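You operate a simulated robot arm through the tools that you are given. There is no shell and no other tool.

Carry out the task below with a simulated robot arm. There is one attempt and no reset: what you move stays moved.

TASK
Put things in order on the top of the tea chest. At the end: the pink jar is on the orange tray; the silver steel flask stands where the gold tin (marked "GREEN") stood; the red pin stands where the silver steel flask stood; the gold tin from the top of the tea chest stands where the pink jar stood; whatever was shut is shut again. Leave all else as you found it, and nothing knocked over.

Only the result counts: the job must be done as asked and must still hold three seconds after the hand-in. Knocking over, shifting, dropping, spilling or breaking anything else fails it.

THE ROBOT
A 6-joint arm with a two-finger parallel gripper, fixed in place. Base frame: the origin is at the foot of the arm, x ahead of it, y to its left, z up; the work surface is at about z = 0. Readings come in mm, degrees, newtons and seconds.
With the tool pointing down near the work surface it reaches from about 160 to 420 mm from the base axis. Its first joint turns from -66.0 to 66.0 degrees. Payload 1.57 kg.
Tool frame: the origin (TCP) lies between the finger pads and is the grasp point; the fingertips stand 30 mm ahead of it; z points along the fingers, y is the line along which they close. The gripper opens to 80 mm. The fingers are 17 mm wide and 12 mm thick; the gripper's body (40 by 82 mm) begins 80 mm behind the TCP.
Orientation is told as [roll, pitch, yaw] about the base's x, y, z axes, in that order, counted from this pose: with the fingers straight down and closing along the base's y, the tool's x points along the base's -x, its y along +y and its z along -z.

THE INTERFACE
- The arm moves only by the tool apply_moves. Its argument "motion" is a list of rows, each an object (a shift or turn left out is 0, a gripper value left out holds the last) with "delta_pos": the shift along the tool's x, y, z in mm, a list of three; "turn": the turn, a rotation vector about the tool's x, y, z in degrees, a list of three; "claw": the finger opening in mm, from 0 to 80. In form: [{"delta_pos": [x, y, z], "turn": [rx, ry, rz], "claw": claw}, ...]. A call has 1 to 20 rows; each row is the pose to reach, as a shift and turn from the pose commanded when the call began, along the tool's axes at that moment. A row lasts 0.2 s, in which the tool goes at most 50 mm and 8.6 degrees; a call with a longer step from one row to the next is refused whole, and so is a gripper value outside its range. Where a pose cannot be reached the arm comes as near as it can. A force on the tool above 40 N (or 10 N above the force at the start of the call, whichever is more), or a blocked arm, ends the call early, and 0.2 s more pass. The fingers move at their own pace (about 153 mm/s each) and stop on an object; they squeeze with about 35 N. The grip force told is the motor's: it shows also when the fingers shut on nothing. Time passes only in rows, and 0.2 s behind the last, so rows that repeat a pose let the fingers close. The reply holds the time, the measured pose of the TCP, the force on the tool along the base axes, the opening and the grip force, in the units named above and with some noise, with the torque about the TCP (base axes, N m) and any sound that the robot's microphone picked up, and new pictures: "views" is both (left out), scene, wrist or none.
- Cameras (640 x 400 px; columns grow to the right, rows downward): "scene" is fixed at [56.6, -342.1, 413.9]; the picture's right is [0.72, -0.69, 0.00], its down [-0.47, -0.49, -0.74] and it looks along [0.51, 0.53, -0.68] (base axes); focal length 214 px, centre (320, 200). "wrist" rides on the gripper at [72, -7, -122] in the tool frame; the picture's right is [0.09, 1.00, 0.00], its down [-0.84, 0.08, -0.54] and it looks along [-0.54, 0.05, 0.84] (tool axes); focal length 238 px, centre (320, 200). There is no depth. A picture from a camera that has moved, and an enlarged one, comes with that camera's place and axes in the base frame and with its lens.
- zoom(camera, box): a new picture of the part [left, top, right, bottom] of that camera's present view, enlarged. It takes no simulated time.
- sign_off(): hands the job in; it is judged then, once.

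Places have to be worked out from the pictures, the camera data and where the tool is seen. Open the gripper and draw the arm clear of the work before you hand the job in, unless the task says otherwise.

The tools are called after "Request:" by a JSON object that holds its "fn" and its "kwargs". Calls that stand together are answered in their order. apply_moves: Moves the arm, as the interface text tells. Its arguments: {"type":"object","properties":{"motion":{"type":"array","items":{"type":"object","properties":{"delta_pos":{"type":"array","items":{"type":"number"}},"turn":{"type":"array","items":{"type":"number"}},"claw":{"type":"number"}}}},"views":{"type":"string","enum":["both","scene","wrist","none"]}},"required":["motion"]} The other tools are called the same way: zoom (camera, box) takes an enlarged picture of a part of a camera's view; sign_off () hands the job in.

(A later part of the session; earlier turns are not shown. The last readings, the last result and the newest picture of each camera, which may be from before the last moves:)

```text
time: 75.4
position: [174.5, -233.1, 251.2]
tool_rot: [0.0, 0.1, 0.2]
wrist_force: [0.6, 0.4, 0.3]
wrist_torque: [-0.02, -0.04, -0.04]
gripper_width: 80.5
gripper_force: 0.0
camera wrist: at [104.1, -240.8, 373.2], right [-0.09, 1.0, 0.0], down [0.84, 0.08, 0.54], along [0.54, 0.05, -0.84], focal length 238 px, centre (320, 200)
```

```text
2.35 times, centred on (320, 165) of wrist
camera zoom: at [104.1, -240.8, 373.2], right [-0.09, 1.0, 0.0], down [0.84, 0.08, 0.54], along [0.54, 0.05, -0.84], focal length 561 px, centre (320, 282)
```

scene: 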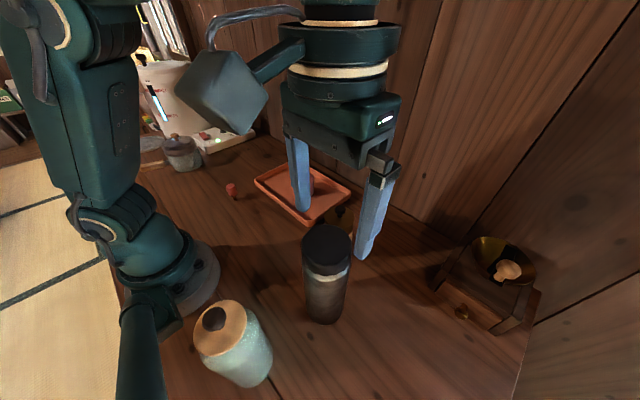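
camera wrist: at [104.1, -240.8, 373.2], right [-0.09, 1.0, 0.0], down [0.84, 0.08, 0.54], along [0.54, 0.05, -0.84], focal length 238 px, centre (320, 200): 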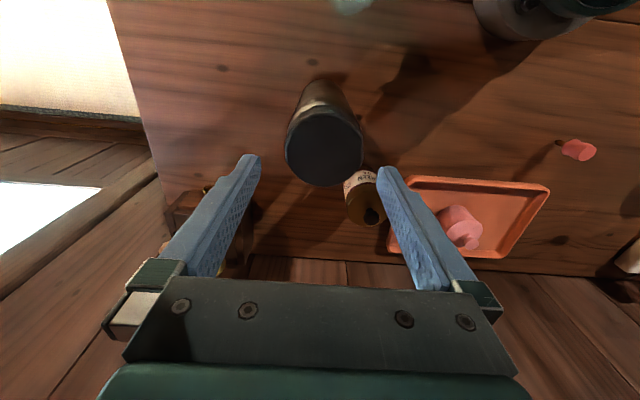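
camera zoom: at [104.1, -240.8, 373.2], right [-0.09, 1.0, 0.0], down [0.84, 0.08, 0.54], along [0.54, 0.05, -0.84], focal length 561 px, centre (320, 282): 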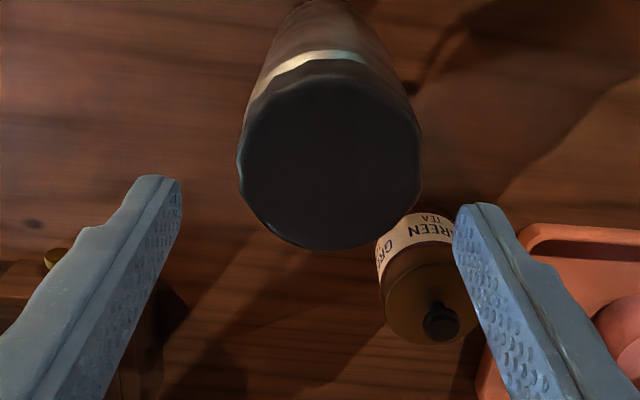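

The flask's axis is about 2.7 mm to the +y side of the tool. I correct that and descend a little to check the straddle.

Request:
{"fn": "apply_moves", "kwargs": {"motion": [{"delta_pos": [0.5, 2.7, 10]}, {"delta_pos": [0.5, 2.7, 25]}, {"delta_pos": [0.5, 2.7, 45]}, {"delta_pos": [0.5, 2.7, 45]}]}}

Request:
{"fn": "zoom", "kwargs": {"camera": "wrist", "box": [220, 80, 420, 250]}}

Request:
{"fn": "zoom", "kwargs": {"camera": "scene", "box": [260, 180, 400, 340]}}

```text
time: 76.4
position: [175.7, -232.0, 206.0]
tool_rot: [-0.2, 0.0, 0.2]
wrist_force: [-0.7, -0.3, 0.1]
wrist_torque: [0.02, 0.03, -0.03]
gripper_width: 79.6
gripper_force: 0.0
camera wrist: at [104.4, -238.3, 327.8], right [-0.09, 1.0, 0.0], down [0.84, 0.08, 0.54], along [0.54, 0.05, -0.84], focal length 238 px, centre (320, 200)
```

scene: 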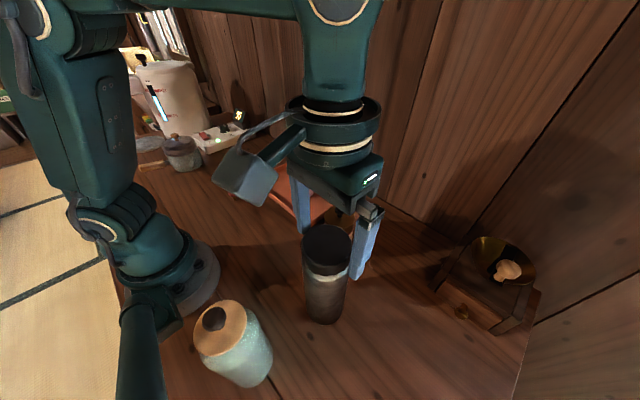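
wrist: 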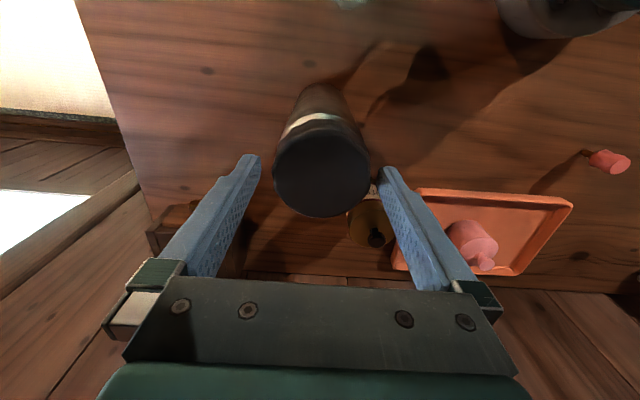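

```text
2.35 times, centred on (320, 165) of wrist
camera zoom: at [104.4, -238.3, 327.8], right [-0.09, 1.0, 0.0], down [0.84, 0.08, 0.54], along [0.54, 0.05, -0.84], focal length 561 px, centre (320, 282)
```

zoom: 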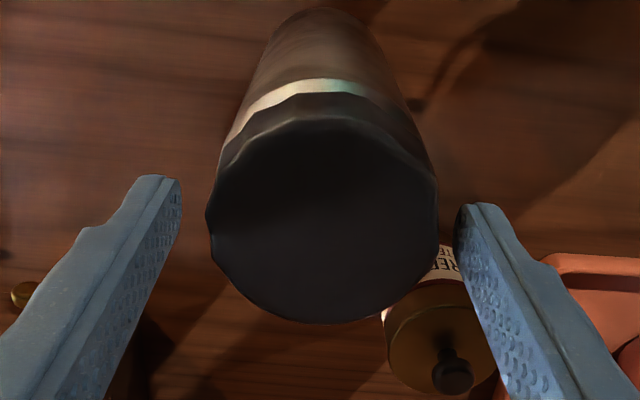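

```text
2.50 times, centred on (330, 260) of scene
camera zoom: at [56.6, -342.1, 413.9], right [0.72, -0.69, 0.0], down [-0.47, -0.49, -0.74], along [0.51, 0.53, -0.68], focal length 536 px, centre (295, 50)
```

zoom: 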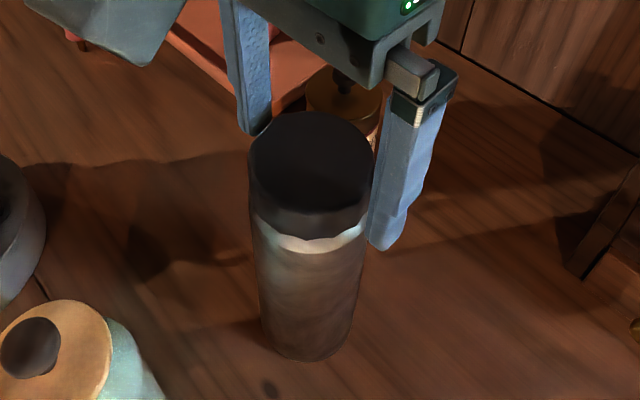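

The flask is centred between the fingers. I descend to TCP z≈128 (palm ~12 mm above the cap).

Request:
{"fn": "apply_moves", "kwargs": {"motion": [{"delta_pos": [0, -0.3, 25]}, {"delta_pos": [0, -0.3, 50]}, {"delta_pos": [0, -0.3, 70]}, {"delta_pos": [0, -0.3, 77]}, {"delta_pos": [0, -0.3, 77]}]}}

Request:
{"fn": "zoom", "kwargs": {"camera": "wrist", "box": [200, 60, 440, 300]}}

Request:
{"fn": "zoom", "kwargs": {"camera": "scene", "box": [260, 180, 400, 340]}}

```text
time: 77.6
position: [175.3, -230.8, 128.9]
tool_rot: [-0.1, 0.0, 0.1]
wrist_force: [0.0, -0.1, -1.2]
wrist_torque: [0.01, 0.0, -0.01]
gripper_width: 79.9
gripper_force: 0.0
camera wrist: at [104.5, -238.3, 250.8], right [-0.09, 1.0, 0.0], down [0.84, 0.08, 0.54], along [0.54, 0.05, -0.84], focal length 238 px, centre (320, 200)
```

scene: 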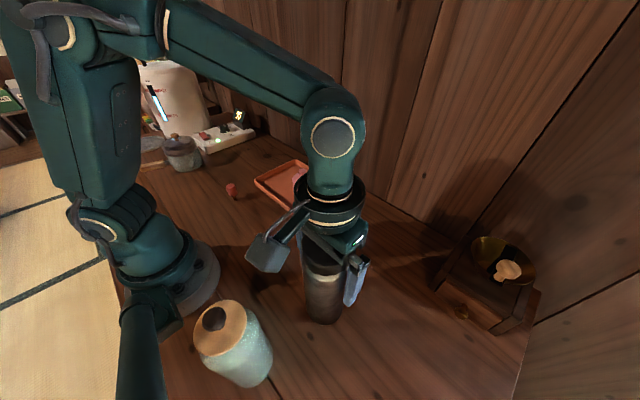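
wrist: 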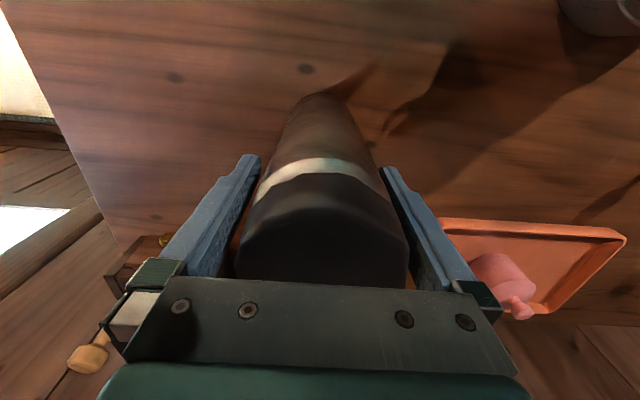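

```text
1.67 times, centred on (320, 180) of wrist
camera zoom: at [104.5, -238.3, 250.8], right [-0.09, 1.0, 0.0], down [0.84, 0.08, 0.54], along [0.54, 0.05, -0.84], focal length 397 px, centre (320, 233)
```

zoom: 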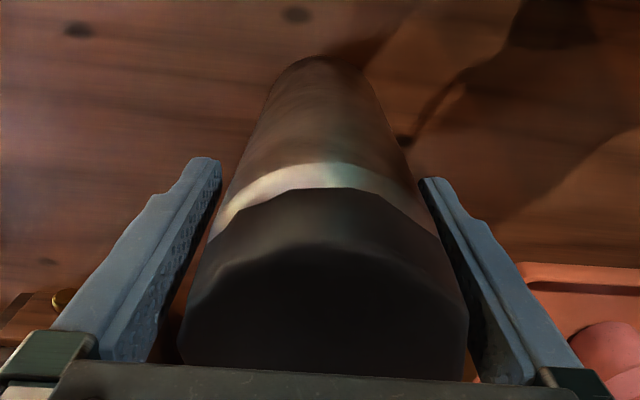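

```text
2.50 times, centred on (330, 260) of scene
camera zoom: at [56.6, -342.1, 413.9], right [0.72, -0.69, 0.0], down [-0.47, -0.49, -0.74], along [0.51, 0.53, -0.68], focal length 536 px, centre (295, 50)
```

zoom: 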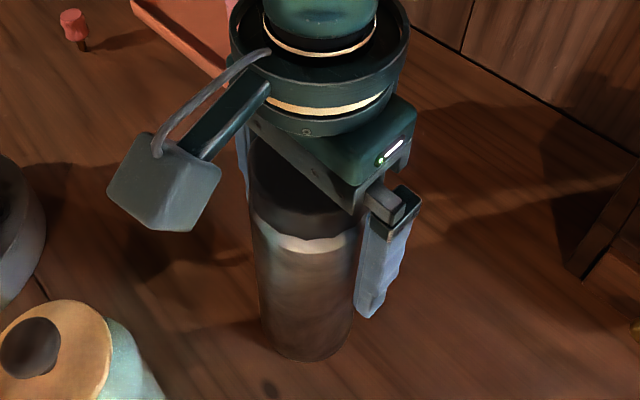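

All clear and centred. Closing on the flask.

Request:
{"fn": "apply_moves", "kwargs": {"motion": [{"claw": 72}, {"claw": 60}, {"claw": 60}, {"claw": 60}, {"claw": 60}], "views": "wrist"}}

Request:
{"fn": "zoom", "kwargs": {"camera": "wrist", "box": [200, 60, 440, 300]}}

```text
time: 78.8
position: [174.9, -232.1, 128.9]
tool_rot: [-0.1, -0.1, 0.2]
wrist_force: [0.3, -0.4, -1.2]
wrist_torque: [0.02, 0.01, 0.01]
gripper_width: 65.8
gripper_force: 35.2
camera wrist: at [104.6, -238.3, 251.0], right [-0.09, 1.0, 0.0], down [0.84, 0.08, 0.54], along [0.54, 0.05, -0.84], focal length 238 px, centre (320, 200)
```

wrist: 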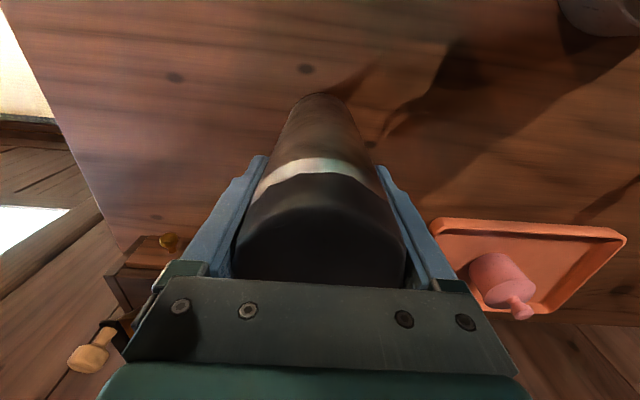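

```text
1.67 times, centred on (320, 180) of wrist
camera zoom: at [104.6, -238.3, 251.0], right [-0.09, 1.0, 0.0], down [0.84, 0.08, 0.54], along [0.54, 0.05, -0.84], focal length 397 px, centre (320, 233)
```

zoom: 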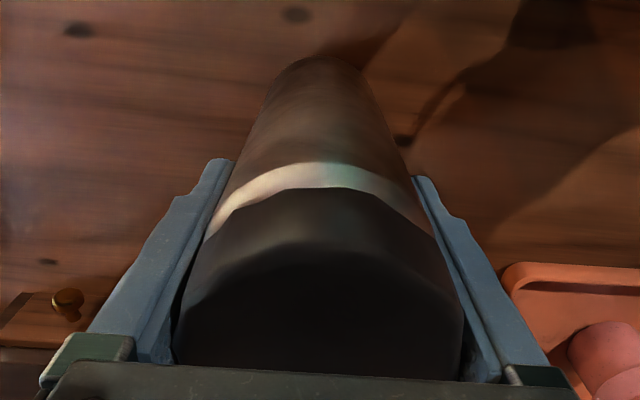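

Gripped at 65.8 mm on the body, no snap, so the cap stays shut. I lift 100 mm and carry it along a clear path to above the tin's old place.

Request:
{"fn": "apply_moves", "kwargs": {"motion": [{"delta_pos": [0, 0, -4]}, {"delta_pos": [0, 0, -15]}, {"delta_pos": [0, 0, -40]}, {"delta_pos": [0, 0, -75]}, {"delta_pos": [0, 0, -100]}, {"delta_pos": [0, 0, -105]}]}}

Request:
{"fn": "zoom", "kwargs": {"camera": "scene", "box": [240, 140, 400, 340]}}

```text
time: 80.2
position: [175.0, -231.1, 233.2]
tool_rot: [-0.1, 0.0, 0.0]
wrist_force: [0.0, -0.6, -2.3]
wrist_torque: [0.01, -0.03, 0.0]
gripper_width: 65.6
gripper_force: 34.9
camera wrist: at [104.2, -238.8, 356.8], right [-0.09, 1.0, 0.0], down [0.84, 0.08, 0.54], along [0.54, 0.05, -0.84], focal length 238 px, centre (320, 200)
```

scene: 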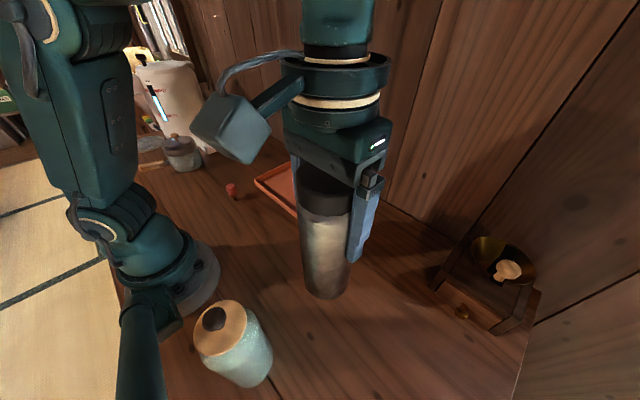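
wrist: 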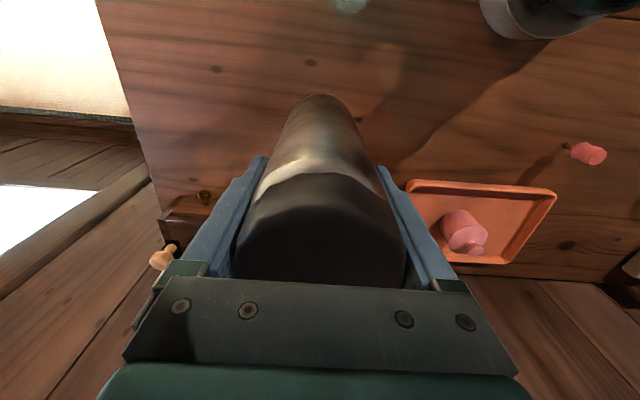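

```text
2.00 times, centred on (320, 240) of scene
camera zoom: at [56.6, -342.1, 413.8], right [0.72, -0.69, 0.0], down [-0.47, -0.49, -0.74], along [0.51, 0.53, -0.68], focal length 429 px, centre (320, 120)
```

zoom: 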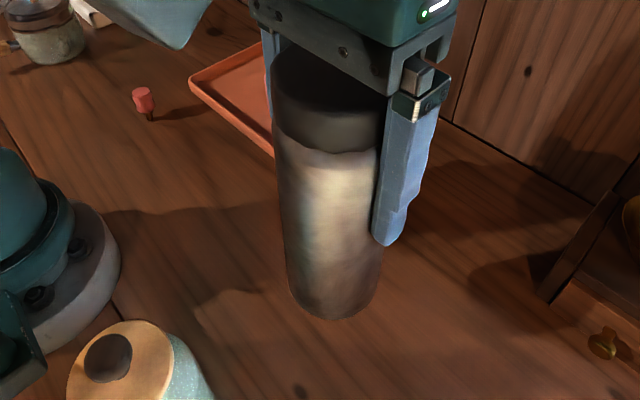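

The whole flask is up. Now the carry to above the tin's old place, bowing clear of tin, tray and base.

Request:
{"fn": "apply_moves", "kwargs": {"motion": [{"delta_pos": [-4.5, 12, 0]}, {"delta_pos": [-15, 40, 0]}, {"delta_pos": [-28, 75, 0]}, {"delta_pos": [-43, 110, 0]}, {"delta_pos": [-55, 145, 0]}, {"delta_pos": [-56, 180, 0]}, {"delta_pos": [-58, 215, 0]}, {"delta_pos": [-59, 250, 0]}, {"delta_pos": [-60, 285, 0]}, {"delta_pos": [-58, 320, 0]}, {"delta_pos": [-54, 355, 0]}, {"delta_pos": [-50, 390, 0]}, {"delta_pos": [-47, 422, 0]}, {"delta_pos": [-44, 450, 0]}, {"delta_pos": [-42, 471, 0]}, {"delta_pos": [-41.3, 481, 0]}, {"delta_pos": [-41.3, 481, 0]}]}}

Request:
{"fn": "zoom", "kwargs": {"camera": "scene", "box": [140, 60, 300, 220]}}

```text
time: 83.8
position: [217.5, 251.1, 233.0]
tool_rot: [0.0, 0.0, 0.2]
wrist_force: [0.4, 0.8, -0.4]
wrist_torque: [0.03, 0.0, 0.0]
gripper_width: 65.6
gripper_force: 35.5
camera wrist: at [145.8, 244.0, 355.3], right [-0.09, 1.0, 0.0], down [0.84, 0.08, 0.54], along [0.54, 0.05, -0.84], focal length 238 px, centre (320, 200)
```

scene: 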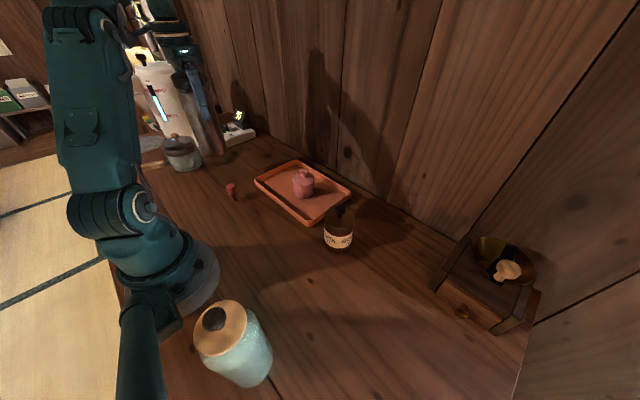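
wrist: 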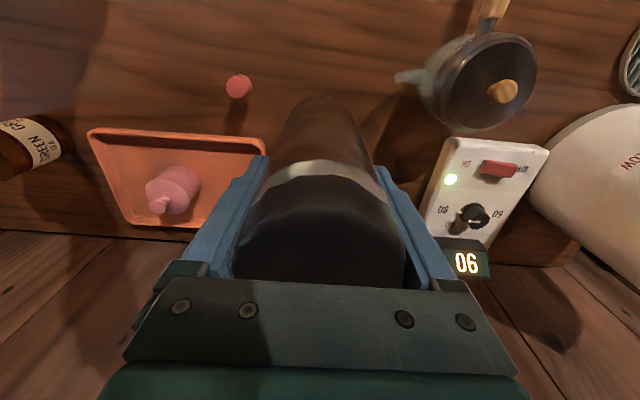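

```text
2.50 times, centred on (220, 140) of scene
camera zoom: at [56.6, -342.1, 413.9], right [0.72, -0.69, 0.0], down [-0.47, -0.49, -0.74], along [0.51, 0.53, -0.68], focal length 536 px, centre (570, 350)
```

zoom: 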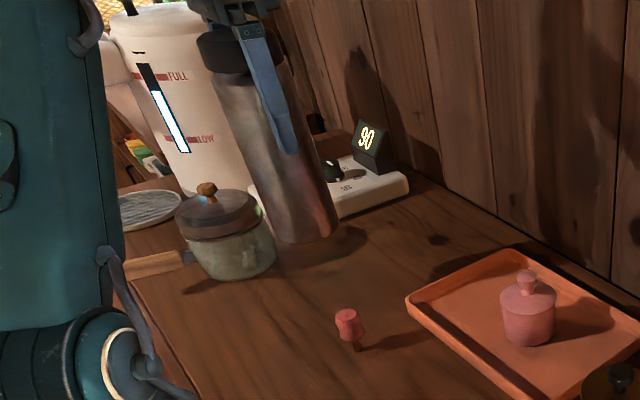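

Over the target at (217,250). I lower the 105 mm, slowing near the surface.

Request:
{"fn": "apply_moves", "kwargs": {"motion": [{"delta_pos": [0, 0, 25]}, {"delta_pos": [0, 0, 55]}, {"delta_pos": [0, 0, 82]}, {"delta_pos": [0, 0, 96]}, {"delta_pos": [0, 0, 102]}, {"delta_pos": [0, 0, 104]}, {"delta_pos": [0, 0, 104]}]}}

Request:
{"fn": "zoom", "kwargs": {"camera": "scene", "box": [140, 80, 300, 220]}}

```text
time: 85.4
position: [215.4, 250.8, 129.2]
tool_rot: [-0.2, 0.1, 0.1]
wrist_force: [-0.2, 1.4, -0.1]
wrist_torque: [0.01, 0.04, -0.01]
gripper_width: 65.8
gripper_force: 34.9
camera wrist: at [145.8, 243.1, 251.1], right [-0.09, 1.0, 0.0], down [0.84, 0.08, 0.54], along [0.54, 0.05, -0.84], focal length 238 px, centre (320, 200)
```

scene: 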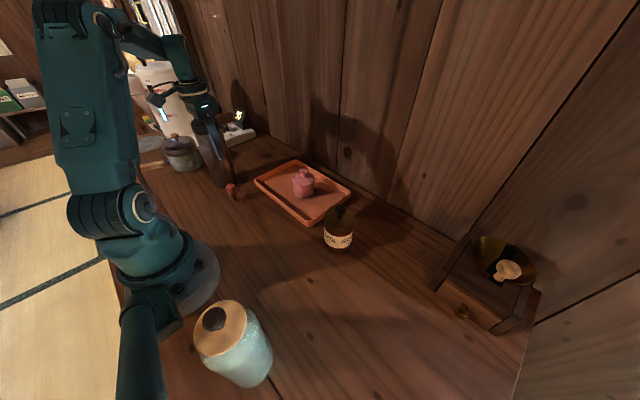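
wrist: 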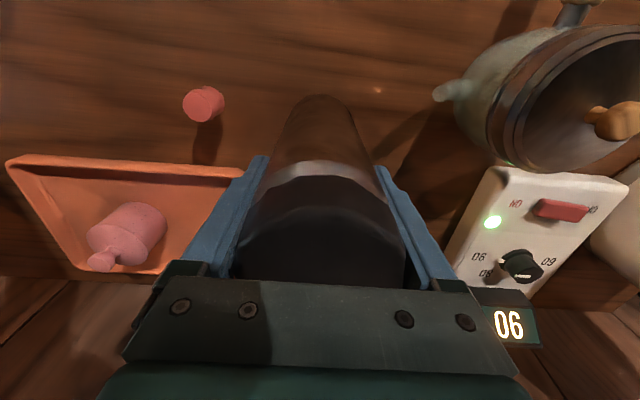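

```text
2.86 times, centred on (220, 150) of scene
camera zoom: at [56.6, -342.1, 413.9], right [0.72, -0.69, 0.0], down [-0.47, -0.49, -0.74], along [0.51, 0.53, -0.68], focal length 613 px, centre (606, 343)
```

zoom: 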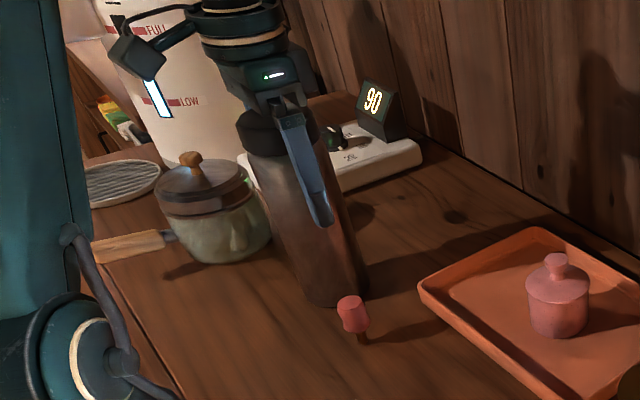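

About 1 mm to go; I lower in small steps until contact.

Request:
{"fn": "apply_moves", "kwargs": {"motion": [{"delta_pos": [0, 0, 0.8]}, {"delta_pos": [0, 0, 0.8]}], "views": "none"}}

Request:
{"fn": "apply_moves", "kwargs": {"motion": [{"delta_pos": [0, 0, 0.7]}, {"delta_pos": [0, 0, 0.7]}], "views": "none"}}

```text
time: 86.0
position: [217.8, 248.9, 129.1]
tool_rot: [-0.2, 0.0, 0.1]
wrist_force: [-0.6, -2.0, 4.5]
wrist_torque: [-0.03, 0.07, 0.03]
gripper_width: 65.7
gripper_force: 35.0
```

```text
time: 86.6
position: [216.3, 250.2, 128.6]
tool_rot: [0.0, -0.1, 0.1]
wrist_force: [-4.5, -1.7, 20.1]
wrist_torque: [-0.15, 0.49, -0.05]
gripper_width: 65.4
gripper_force: 35.4
```

Firm contact. I back off slightly, open the fingers and rise straight up past the cap.

Request:
{"fn": "apply_moves", "kwargs": {"motion": [{"delta_pos": [0, 0, -0.9]}, {"delta_pos": [0, 0, -0.9], "claw": 70}, {"delta_pos": [0, 0, -0.9], "claw": 80}, {"delta_pos": [0, 0, -0.9], "claw": 80}, {"delta_pos": [0, 0, -20], "claw": 80}, {"delta_pos": [0, 0, -50], "claw": 80}, {"delta_pos": [0, 0, -85], "claw": 80}, {"delta_pos": [0, 0, -115], "claw": 80}, {"delta_pos": [0, 0, -115], "claw": 80}]}}

Request:
{"fn": "zoom", "kwargs": {"camera": "scene", "box": [140, 80, 300, 220]}}

Request:
{"fn": "zoom", "kwargs": {"camera": "wrist", "box": [200, 60, 440, 230]}}

```text
time: 88.6
position: [217.5, 249.4, 243.9]
tool_rot: [-0.1, 0.0, 0.1]
wrist_force: [-1.0, -0.2, -0.2]
wrist_torque: [-0.02, -0.02, -0.02]
gripper_width: 80.0
gripper_force: 0.1
camera wrist: at [145.5, 242.4, 365.3], right [-0.09, 1.0, 0.0], down [0.84, 0.08, 0.54], along [0.54, 0.05, -0.84], focal length 238 px, centre (320, 200)
```

scene: 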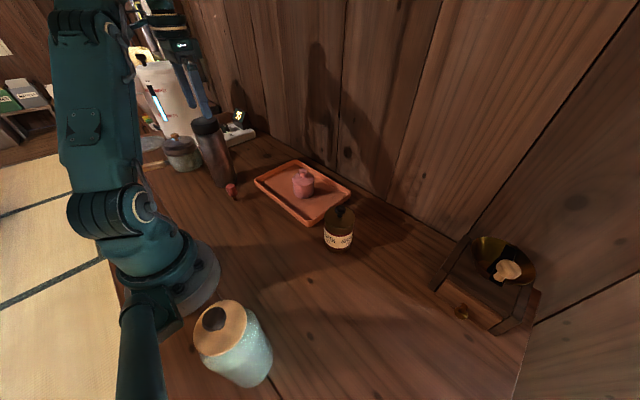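
wrist: 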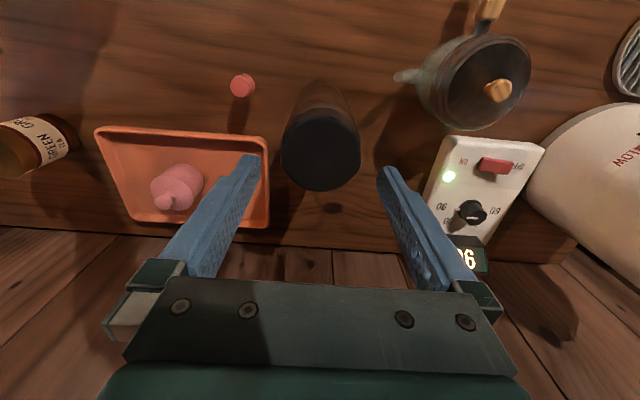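

```text
2.86 times, centred on (220, 150) of scene
camera zoom: at [56.6, -342.1, 413.9], right [0.72, -0.69, 0.0], down [-0.47, -0.49, -0.74], along [0.51, 0.53, -0.68], focal length 613 px, centre (606, 343)
```

zoom: 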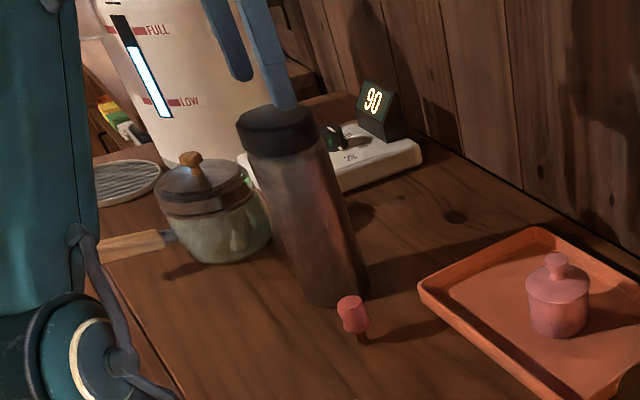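

```text
2.35 times, centred on (320, 145) of wrist
camera zoom: at [145.5, 242.4, 365.3], right [-0.09, 1.0, 0.0], down [0.84, 0.08, 0.54], along [0.54, 0.05, -0.84], focal length 561 px, centre (320, 329)
```

zoom: 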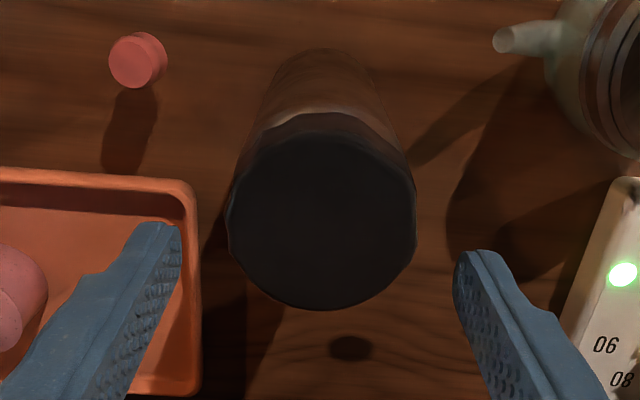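

The flask stands upright at the tin's old place. Now the red pin: I look at it closely.

Request:
{"fn": "zoom", "kwargs": {"camera": "scene", "box": [212, 172, 252, 207]}}

Request:
{"fn": "zoom", "kwargs": {"camera": "wrist", "box": [210, 55, 280, 115]}}

```text
11.43 times, centred on (232, 190) of scene
camera zoom: at [56.6, -342.1, 413.9], right [0.72, -0.69, 0.0], down [-0.47, -0.49, -0.74], along [0.51, 0.53, -0.68], focal length 2451 px, centre (1326, 320)
```

zoom: 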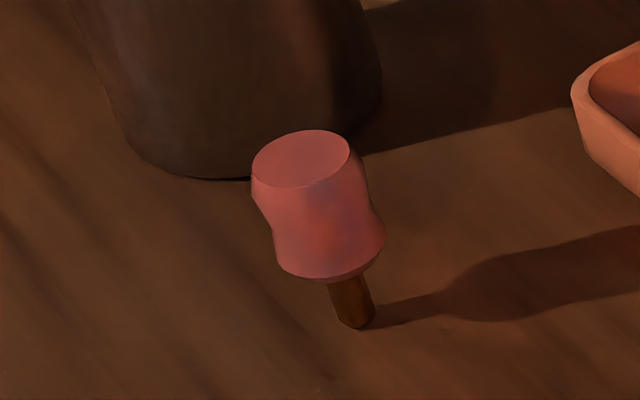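

```text
6.67 times, centred on (245, 85) of wrist
camera zoom: at [145.5, 242.4, 365.3], right [-0.09, 1.0, 0.0], down [0.84, 0.08, 0.54], along [0.54, 0.05, -0.84], focal length 1589 px, centre (820, 967)
```

zoom: 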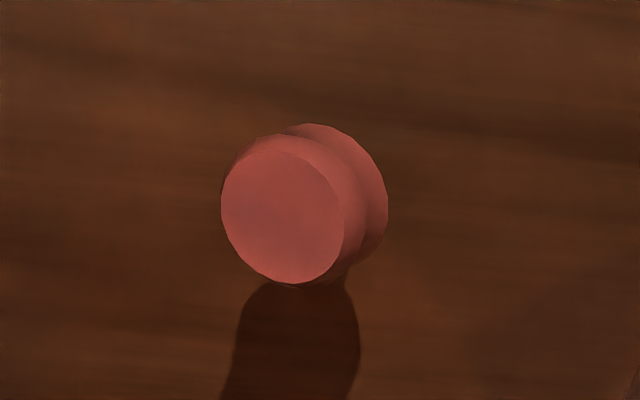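

The pin is push-pin shaped: head about 24 mm across at the top (z≈52), on a thin stem, at about (194.5,149.5). I'll grip only the upper part of the head. I move over it with the fingers partly closed.

Request:
{"fn": "apply_moves", "kwargs": {"motion": [{"delta_pos": [5, -20, 0]}, {"delta_pos": [11, -50, 0], "claw": 60}, {"delta_pos": [18, -80, 0], "claw": 46}, {"delta_pos": [22.8, -100, 0], "claw": 46}, {"delta_pos": [22.8, -100, 35], "claw": 46}, {"delta_pos": [22.8, -100, 75], "claw": 46}, {"delta_pos": [22.8, -100, 110], "claw": 46}, {"delta_pos": [22.8, -100, 134], "claw": 46}, {"delta_pos": [22.8, -100, 134], "claw": 46}]}}

Request:
{"fn": "zoom", "kwargs": {"camera": "wrist", "box": [250, 80, 390, 200]}}

```text
time: 90.6
position: [195.4, 151.8, 107.5]
tool_rot: [-0.2, 0.0, 0.1]
wrist_force: [1.1, 0.6, -0.9]
wrist_torque: [-0.02, -0.02, -0.04]
gripper_width: 46.0
gripper_force: 0.1
camera wrist: at [124.4, 143.7, 229.8], right [-0.09, 1.0, 0.0], down [0.84, 0.08, 0.54], along [0.54, 0.05, -0.84], focal length 238 px, centre (320, 200)
```

scene: 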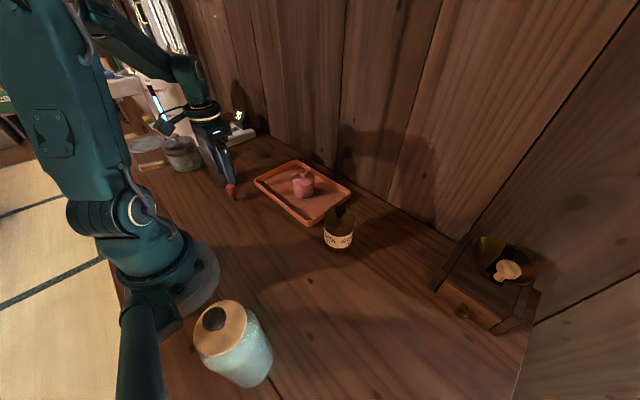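
wrist: 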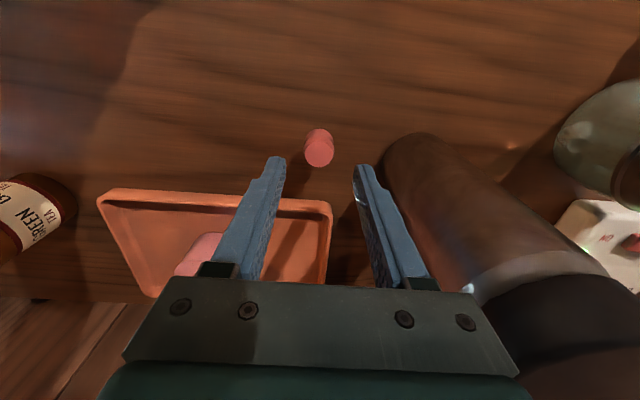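

```text
3.33 times, centred on (320, 140) of wrist
camera zoom: at [124.4, 143.7, 229.8], right [-0.09, 1.0, 0.0], down [0.84, 0.08, 0.54], along [0.54, 0.05, -0.84], focal length 794 px, centre (320, 400)
```

zoom: 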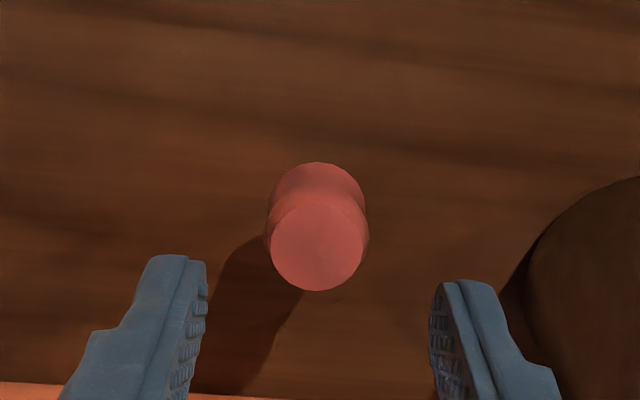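

The pin is 1.2 mm to the -y side; x is right. I correct and descend to TCP z≈68 (tips at 38, level with the upper head).

Request:
{"fn": "apply_moves", "kwargs": {"motion": [{"delta_pos": [0, -1.2, 0]}, {"delta_pos": [0, -1.2, 15]}, {"delta_pos": [0, -1.2, 30]}, {"delta_pos": [0, -1.2, 39]}, {"delta_pos": [0, -1.2, 39]}]}}

Request:
{"fn": "zoom", "kwargs": {"camera": "wrist", "box": [250, 100, 390, 220]}}

Request:
{"fn": "zoom", "kwargs": {"camera": "scene", "box": [202, 152, 262, 207]}}

```text
time: 91.8
position: [193.0, 148.0, 69.9]
tool_rot: [-0.1, 0.0, 0.1]
wrist_force: [-0.2, 0.5, -0.1]
wrist_torque: [0.01, 0.0, -0.02]
gripper_width: 46.1
gripper_force: 0.1
camera wrist: at [123.3, 141.5, 191.6], right [-0.09, 1.0, 0.0], down [0.84, 0.08, 0.54], along [0.54, 0.05, -0.84], focal length 238 px, centre (320, 200)
```

scene: 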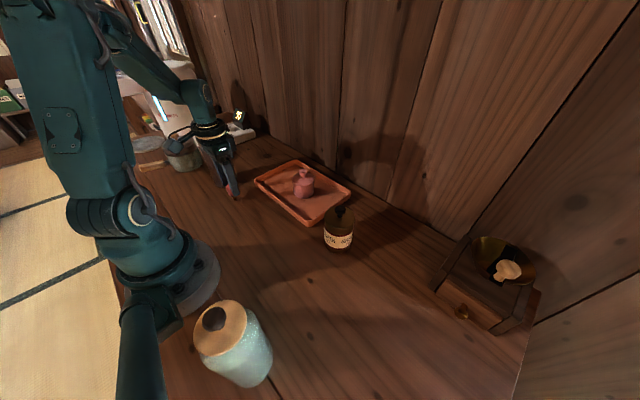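
wrist: 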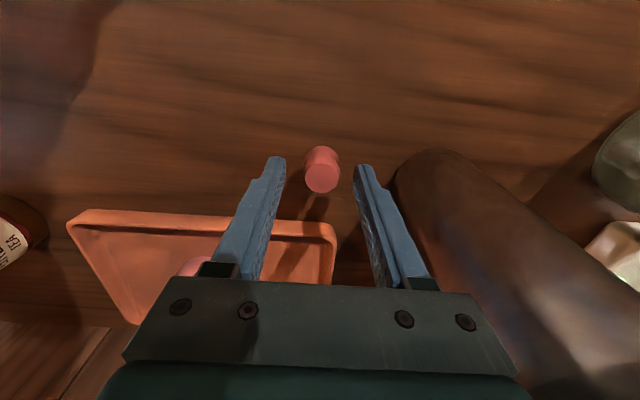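

```text
3.33 times, centred on (320, 160) of wrist
camera zoom: at [123.3, 141.5, 191.6], right [-0.09, 1.0, 0.0], down [0.84, 0.08, 0.54], along [0.54, 0.05, -0.84], focal length 794 px, centre (320, 333)
```

zoom: 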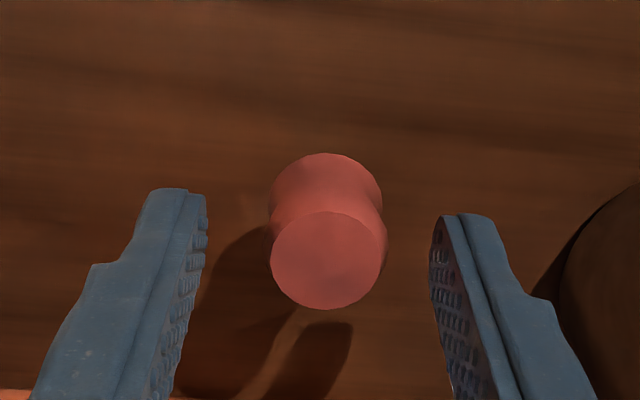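

```text
7.27 times, centred on (232, 180) of scene
camera zoom: at [56.6, -342.1, 413.9], right [0.72, -0.69, 0.0], down [-0.47, -0.49, -0.74], along [0.51, 0.53, -0.68], focal length 1560 px, centre (960, 349)
```

zoom: 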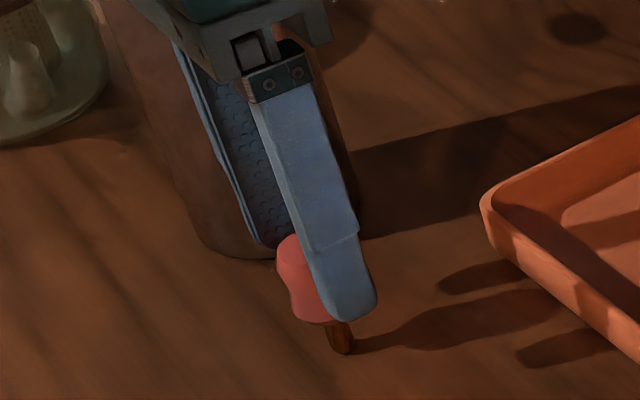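

The pin now appears about 1 mm to the +y side. I nudge, then close slowly in small steps onto the head.

Request:
{"fn": "apply_moves", "kwargs": {"motion": [{"delta_pos": [0, 0.8, 0.5], "claw": 40}, {"delta_pos": [0, 0.8, 0.5], "claw": 34}, {"delta_pos": [0, 0.8, 0.5], "claw": 30}, {"delta_pos": [0, 0.8, 0.5], "claw": 30}], "views": "wrist"}}

Request:
{"fn": "zoom", "kwargs": {"camera": "wrist", "box": [270, 120, 370, 210]}}

```text
time: 92.8
position: [194.2, 149.0, 69.0]
tool_rot: [-0.2, 0.0, 0.1]
wrist_force: [0.4, 0.4, -0.6]
wrist_torque: [-0.02, -0.06, -0.01]
gripper_width: 30.0
gripper_force: 0.0
camera wrist: at [123.6, 142.3, 191.2], right [-0.09, 1.0, 0.0], down [0.84, 0.08, 0.54], along [0.54, 0.05, -0.84], focal length 238 px, centre (320, 200)
```

wrist: 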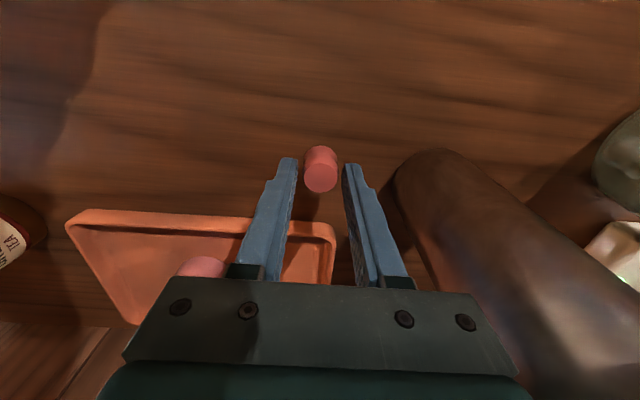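

```text
4.44 times, centred on (320, 165) of wrist
camera zoom: at [123.6, 142.3, 191.2], right [-0.09, 1.0, 0.0], down [0.84, 0.08, 0.54], along [0.54, 0.05, -0.84], focal length 1059 px, centre (320, 356)
```

zoom: 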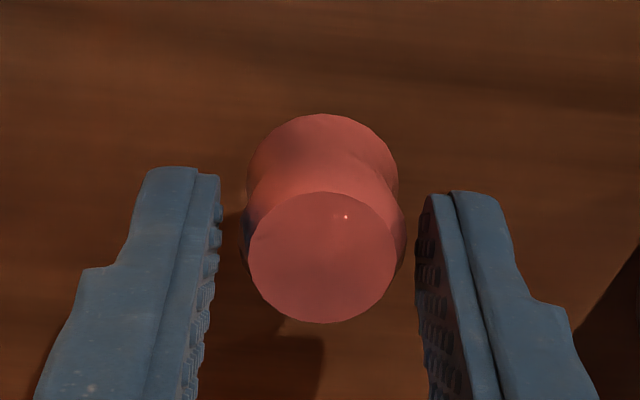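

Well centred. Closing gently the rest of the way.

Request:
{"fn": "apply_moves", "kwargs": {"motion": [{"claw": 28}, {"claw": 26}, {"claw": 25}, {"claw": 24}, {"claw": 23}, {"claw": 22}, {"claw": 20}, {"claw": 18}, {"claw": 18}], "views": "wrist"}}

Request:
{"fn": "zoom", "kwargs": {"camera": "wrist", "box": [270, 120, 370, 210]}}

Request:
{"fn": "zoom", "kwargs": {"camera": "scene", "box": [202, 152, 262, 207]}}

```text
time: 94.8
position: [195.0, 149.3, 69.6]
tool_rot: [0.0, -0.1, 0.1]
wrist_force: [-0.3, -0.4, -0.5]
wrist_torque: [0.03, 0.01, 0.01]
gripper_width: 24.0
gripper_force: 35.1
camera wrist: at [123.6, 142.3, 191.3], right [-0.09, 1.0, 0.0], down [0.84, 0.08, 0.54], along [0.54, 0.05, -0.84], focal length 238 px, centre (320, 200)
```

wrist: 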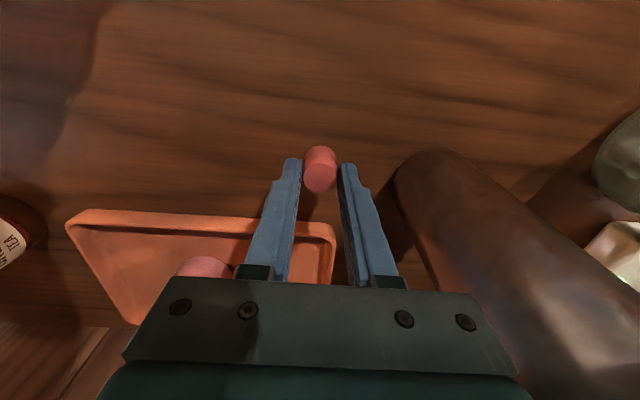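

```text
4.44 times, centred on (320, 165) of wrist
camera zoom: at [123.6, 142.3, 191.3], right [-0.09, 1.0, 0.0], down [0.84, 0.08, 0.54], along [0.54, 0.05, -0.84], focal length 1059 px, centre (320, 356)
```

zoom: 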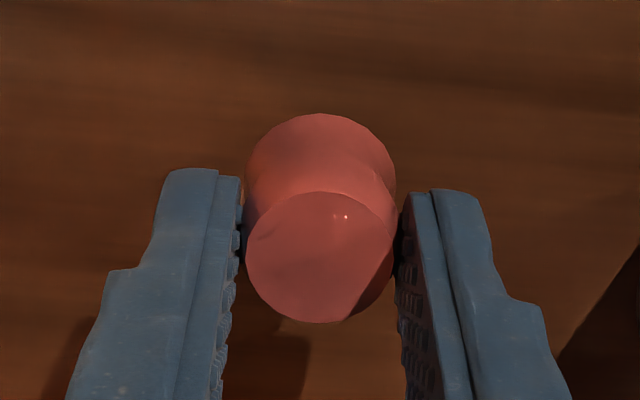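

```text
7.27 times, centred on (232, 180) of scene
camera zoom: at [56.6, -342.1, 413.9], right [0.72, -0.69, 0.0], down [-0.47, -0.49, -0.74], along [0.51, 0.53, -0.68], focal length 1560 px, centre (960, 349)
```

zoom: 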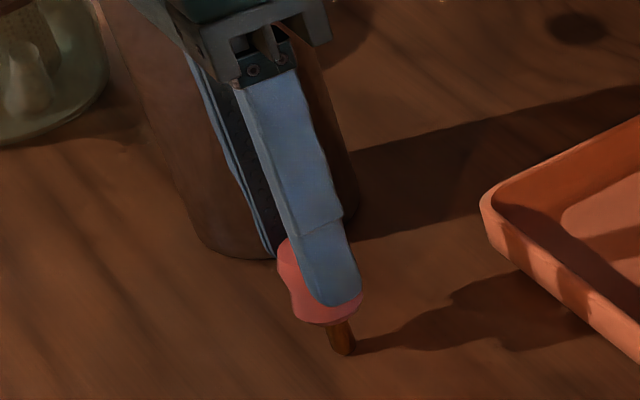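

Held at 24.0 mm, still upright. I lift slowly and watch that it comes free without tilting.

Request:
{"fn": "apply_moves", "kwargs": {"motion": [{"delta_pos": [0, 0, -2]}, {"delta_pos": [0, 0, -5]}, {"delta_pos": [0, 0, -12]}, {"delta_pos": [0, 0, -25]}, {"delta_pos": [0, 0, -45]}, {"delta_pos": [0, 0, -60]}, {"delta_pos": [0, 0, -60]}]}}

Request:
{"fn": "zoom", "kwargs": {"camera": "wrist", "box": [270, 120, 370, 210]}}

Request:
{"fn": "zoom", "kwargs": {"camera": "scene", "box": [202, 132, 262, 197]}}

```text
time: 96.4
position: [193.4, 149.9, 128.4]
tool_rot: [-0.2, 0.1, 0.1]
wrist_force: [-0.3, -0.2, -0.5]
wrist_torque: [-0.01, -0.01, -0.01]
gripper_width: 23.9
gripper_force: 34.8
camera wrist: at [122.5, 142.2, 250.8], right [-0.09, 1.0, 0.0], down [0.84, 0.08, 0.54], along [0.54, 0.05, -0.84], focal length 238 px, centre (320, 200)
```

scene: 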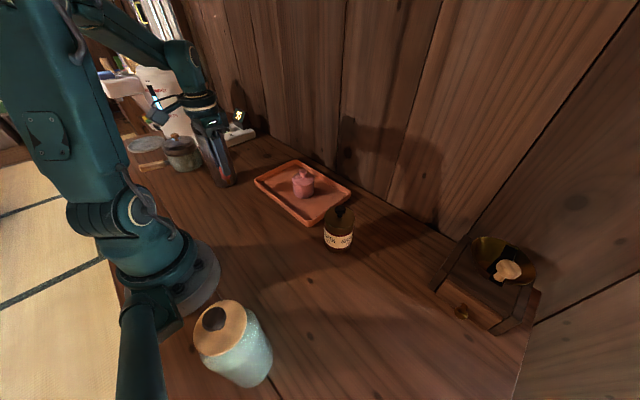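
wrist: 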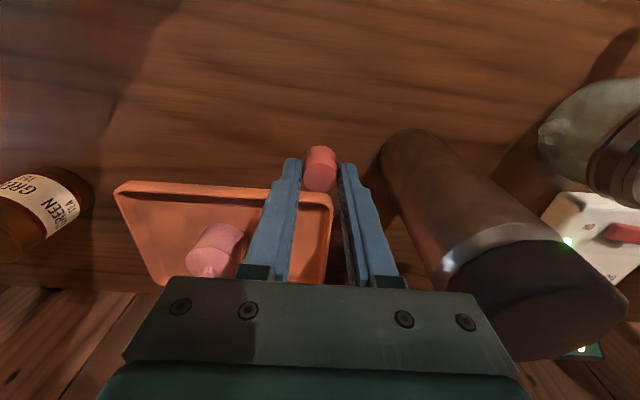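

```text
4.44 times, centred on (320, 165) of wrist
camera zoom: at [122.5, 142.2, 250.8], right [-0.09, 1.0, 0.0], down [0.84, 0.08, 0.54], along [0.54, 0.05, -0.84], focal length 1059 px, centre (320, 356)
```

zoom: 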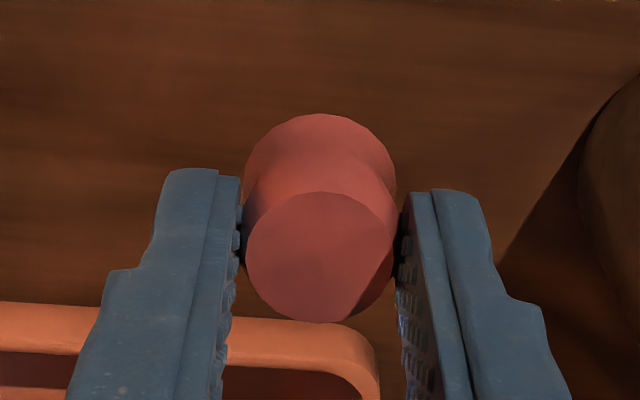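

```text
6.15 times, centred on (232, 164) of scene
camera zoom: at [56.6, -342.1, 413.9], right [0.72, -0.69, 0.0], down [-0.47, -0.49, -0.74], along [0.51, 0.53, -0.68], focal length 1320 px, centre (862, 418)
```

zoom: 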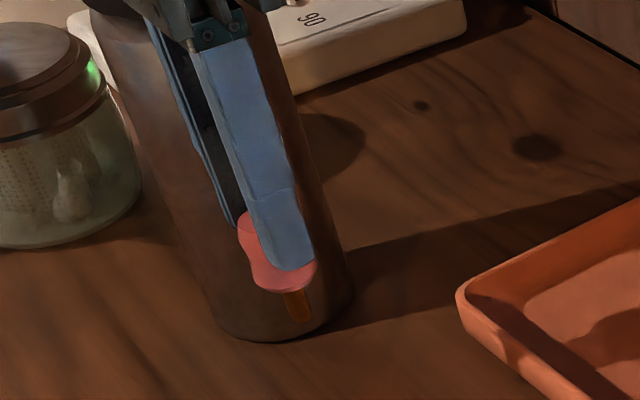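

The pin came up straight. I carry it along a clear arc to above the flask's old place at (176,-231).

Request:
{"fn": "apply_moves", "kwargs": {"motion": [{"delta_pos": [-5, -12, 0]}, {"delta_pos": [-12, -40, 0]}, {"delta_pos": [-18, -75, 0]}, {"delta_pos": [-22, -110, 0]}, {"delta_pos": [-24, -145, 0]}, {"delta_pos": [-22, -180, 0]}, {"delta_pos": [-18, -215, 0]}, {"delta_pos": [-13, -250, 0]}, {"delta_pos": [-6, -285, 0]}, {"delta_pos": [2, -318, 0]}, {"delta_pos": [9, -346, 0]}, {"delta_pos": [15, -367, 0]}, {"delta_pos": [18.1, -380.6, 0]}, {"delta_pos": [18.1, -380.6, 0]}, {"delta_pos": [18.1, -380.6, 0]}]}}

Request:
{"fn": "zoom", "kwargs": {"camera": "scene", "box": [270, 190, 400, 340]}}

Request:
{"fn": "zoom", "kwargs": {"camera": "wrist", "box": [270, 120, 370, 210]}}

```text
time: 99.6
position: [178.3, -230.2, 130.2]
tool_rot: [-0.1, 0.0, 0.1]
wrist_force: [-0.4, 0.1, -0.7]
wrist_torque: [0.01, 0.03, 0.03]
gripper_width: 23.9
gripper_force: 35.2
camera wrist: at [106.7, -237.9, 253.4], right [-0.09, 1.0, 0.0], down [0.84, 0.08, 0.54], along [0.54, 0.05, -0.84], focal length 238 px, centre (320, 200)
```

scene: 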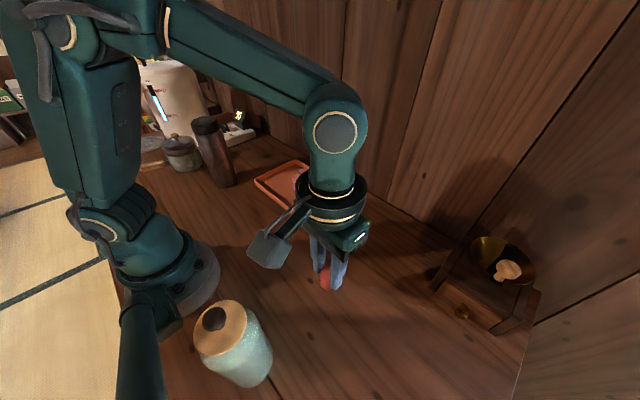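
wrist: 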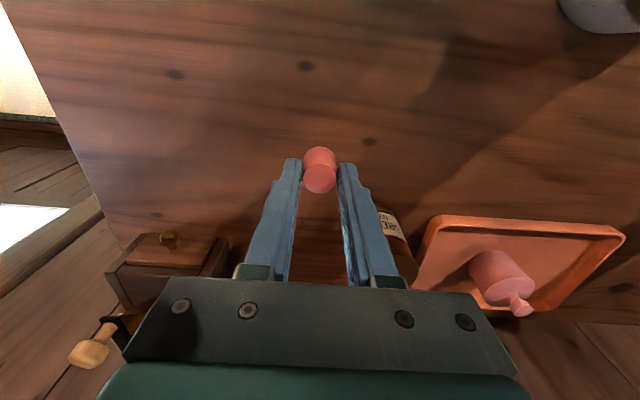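

```text
2.67 times, centred on (335, 265) of scene
camera zoom: at [56.6, -342.1, 413.8], right [0.72, -0.69, 0.0], down [-0.47, -0.49, -0.74], along [0.51, 0.53, -0.68], focal length 572 px, centre (280, 27)
```

zoom: 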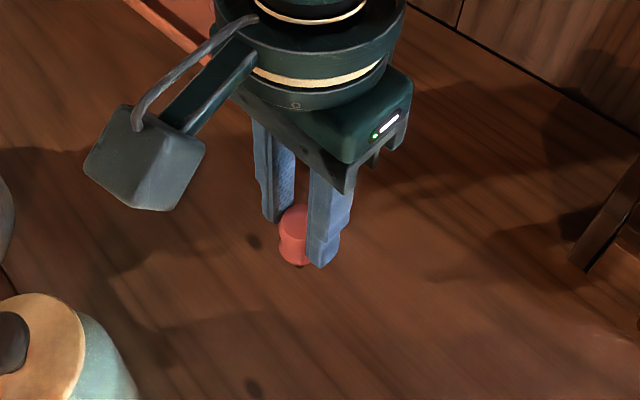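

```text
4.44 times, centred on (320, 165) of wrist
camera zoom: at [106.7, -237.9, 253.4], right [-0.09, 1.0, 0.0], down [0.84, 0.08, 0.54], along [0.54, 0.05, -0.84], focal length 1059 px, centre (320, 356)
```

zoom: 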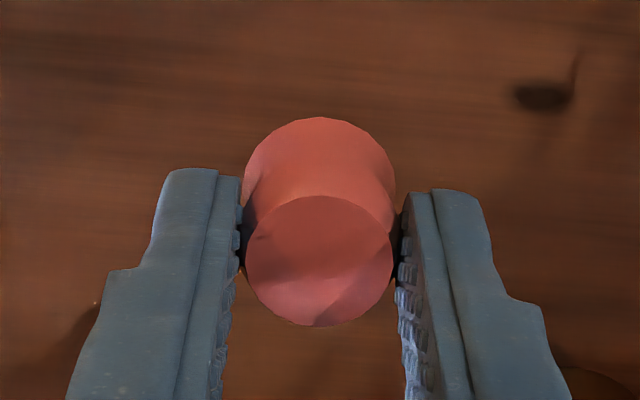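

Over the flask's old spot: the wood knots appear at the same places as when I gripped the flask. I lower most of the 60 mm.

Request:
{"fn": "apply_moves", "kwargs": {"motion": [{"delta_pos": [0, 0, 15]}, {"delta_pos": [0, 0, 35]}, {"delta_pos": [0, 0, 50]}, {"delta_pos": [0, 0, 56]}, {"delta_pos": [0, 0, 58]}, {"delta_pos": [0, 0, 58]}]}}

Request:
{"fn": "zoom", "kwargs": {"camera": "scene", "box": [290, 240, 370, 320]}}

```text
time: 101.0
position: [176.1, -230.6, 72.5]
tool_rot: [-0.1, 0.0, 0.1]
wrist_force: [-0.7, -0.2, 0.2]
wrist_torque: [0.03, -0.02, 0.0]
gripper_width: 23.7
gripper_force: 35.2
camera wrist: at [106.1, -238.6, 194.8], right [-0.09, 1.0, 0.0], down [0.84, 0.08, 0.54], along [0.54, 0.05, -0.84], focal length 238 px, centre (320, 200)
```

scene: 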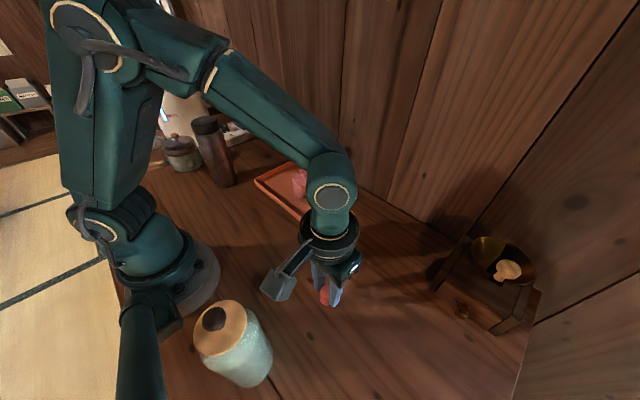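
wrist: 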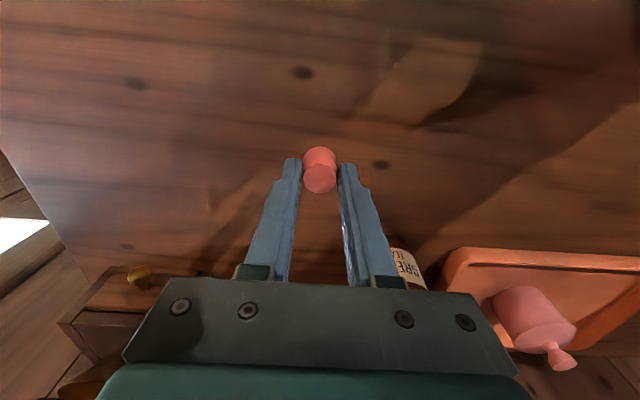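

```text
5.00 times, centred on (330, 280) of scene
camera zoom: at [56.6, -342.1, 413.8], right [0.72, -0.69, 0.0], down [-0.47, -0.49, -0.74], along [0.51, 0.53, -0.68], focal length 1072 px, centre (270, -200)
```

zoom: 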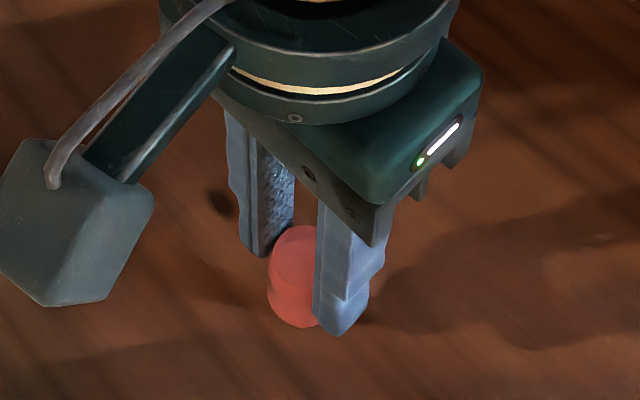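

Nearly down. I lower in sub-millimetre steps, watching the force.

Request:
{"fn": "apply_moves", "kwargs": {"motion": [{"delta_pos": [0, 0, 0.6]}, {"delta_pos": [0, 0, 1.2]}, {"delta_pos": [0, 0, 1.2]}], "views": "none"}}

Request:
{"fn": "apply_moves", "kwargs": {"motion": [{"delta_pos": [0, 0, 0.5]}, {"delta_pos": [0, 0, 0.5]}], "views": "none"}}

```text
time: 101.8
position: [177.1, -231.7, 71.3]
tool_rot: [-0.1, -0.1, 0.0]
wrist_force: [-0.4, -0.1, -1.1]
wrist_torque: [0.02, 0.03, -0.01]
gripper_width: 23.9
gripper_force: 35.0
```

```text
time: 102.4
position: [177.8, -231.3, 68.8]
tool_rot: [-0.2, 0.0, 0.1]
wrist_force: [-0.9, -0.7, -0.7]
wrist_torque: [-0.03, 0.0, 0.0]
gripper_width: 23.8
gripper_force: 35.2
```

No contact yet; continuing.

Request:
{"fn": "apply_moves", "kwargs": {"motion": [{"delta_pos": [0, 0, 0.5]}, {"delta_pos": [0, 0, 0.5]}], "views": "none"}}

Request:
{"fn": "apply_moves", "kwargs": {"motion": [{"delta_pos": [0, 0, 0.5]}, {"delta_pos": [0, 0, 0.5]}], "views": "none"}}

```text
time: 103.0
position: [176.3, -230.2, 70.4]
tool_rot: [-0.1, 0.1, 0.1]
wrist_force: [0.0, -1.0, 0.5]
wrist_torque: [-0.02, 0.04, -0.01]
gripper_width: 23.8
gripper_force: 34.9
```

```text
time: 103.6
position: [177.2, -231.0, 69.8]
tool_rot: [-0.2, 0.0, 0.2]
wrist_force: [-0.3, -0.1, -1.1]
wrist_torque: [-0.01, -0.01, -0.01]
gripper_width: 23.9
gripper_force: 34.4
```

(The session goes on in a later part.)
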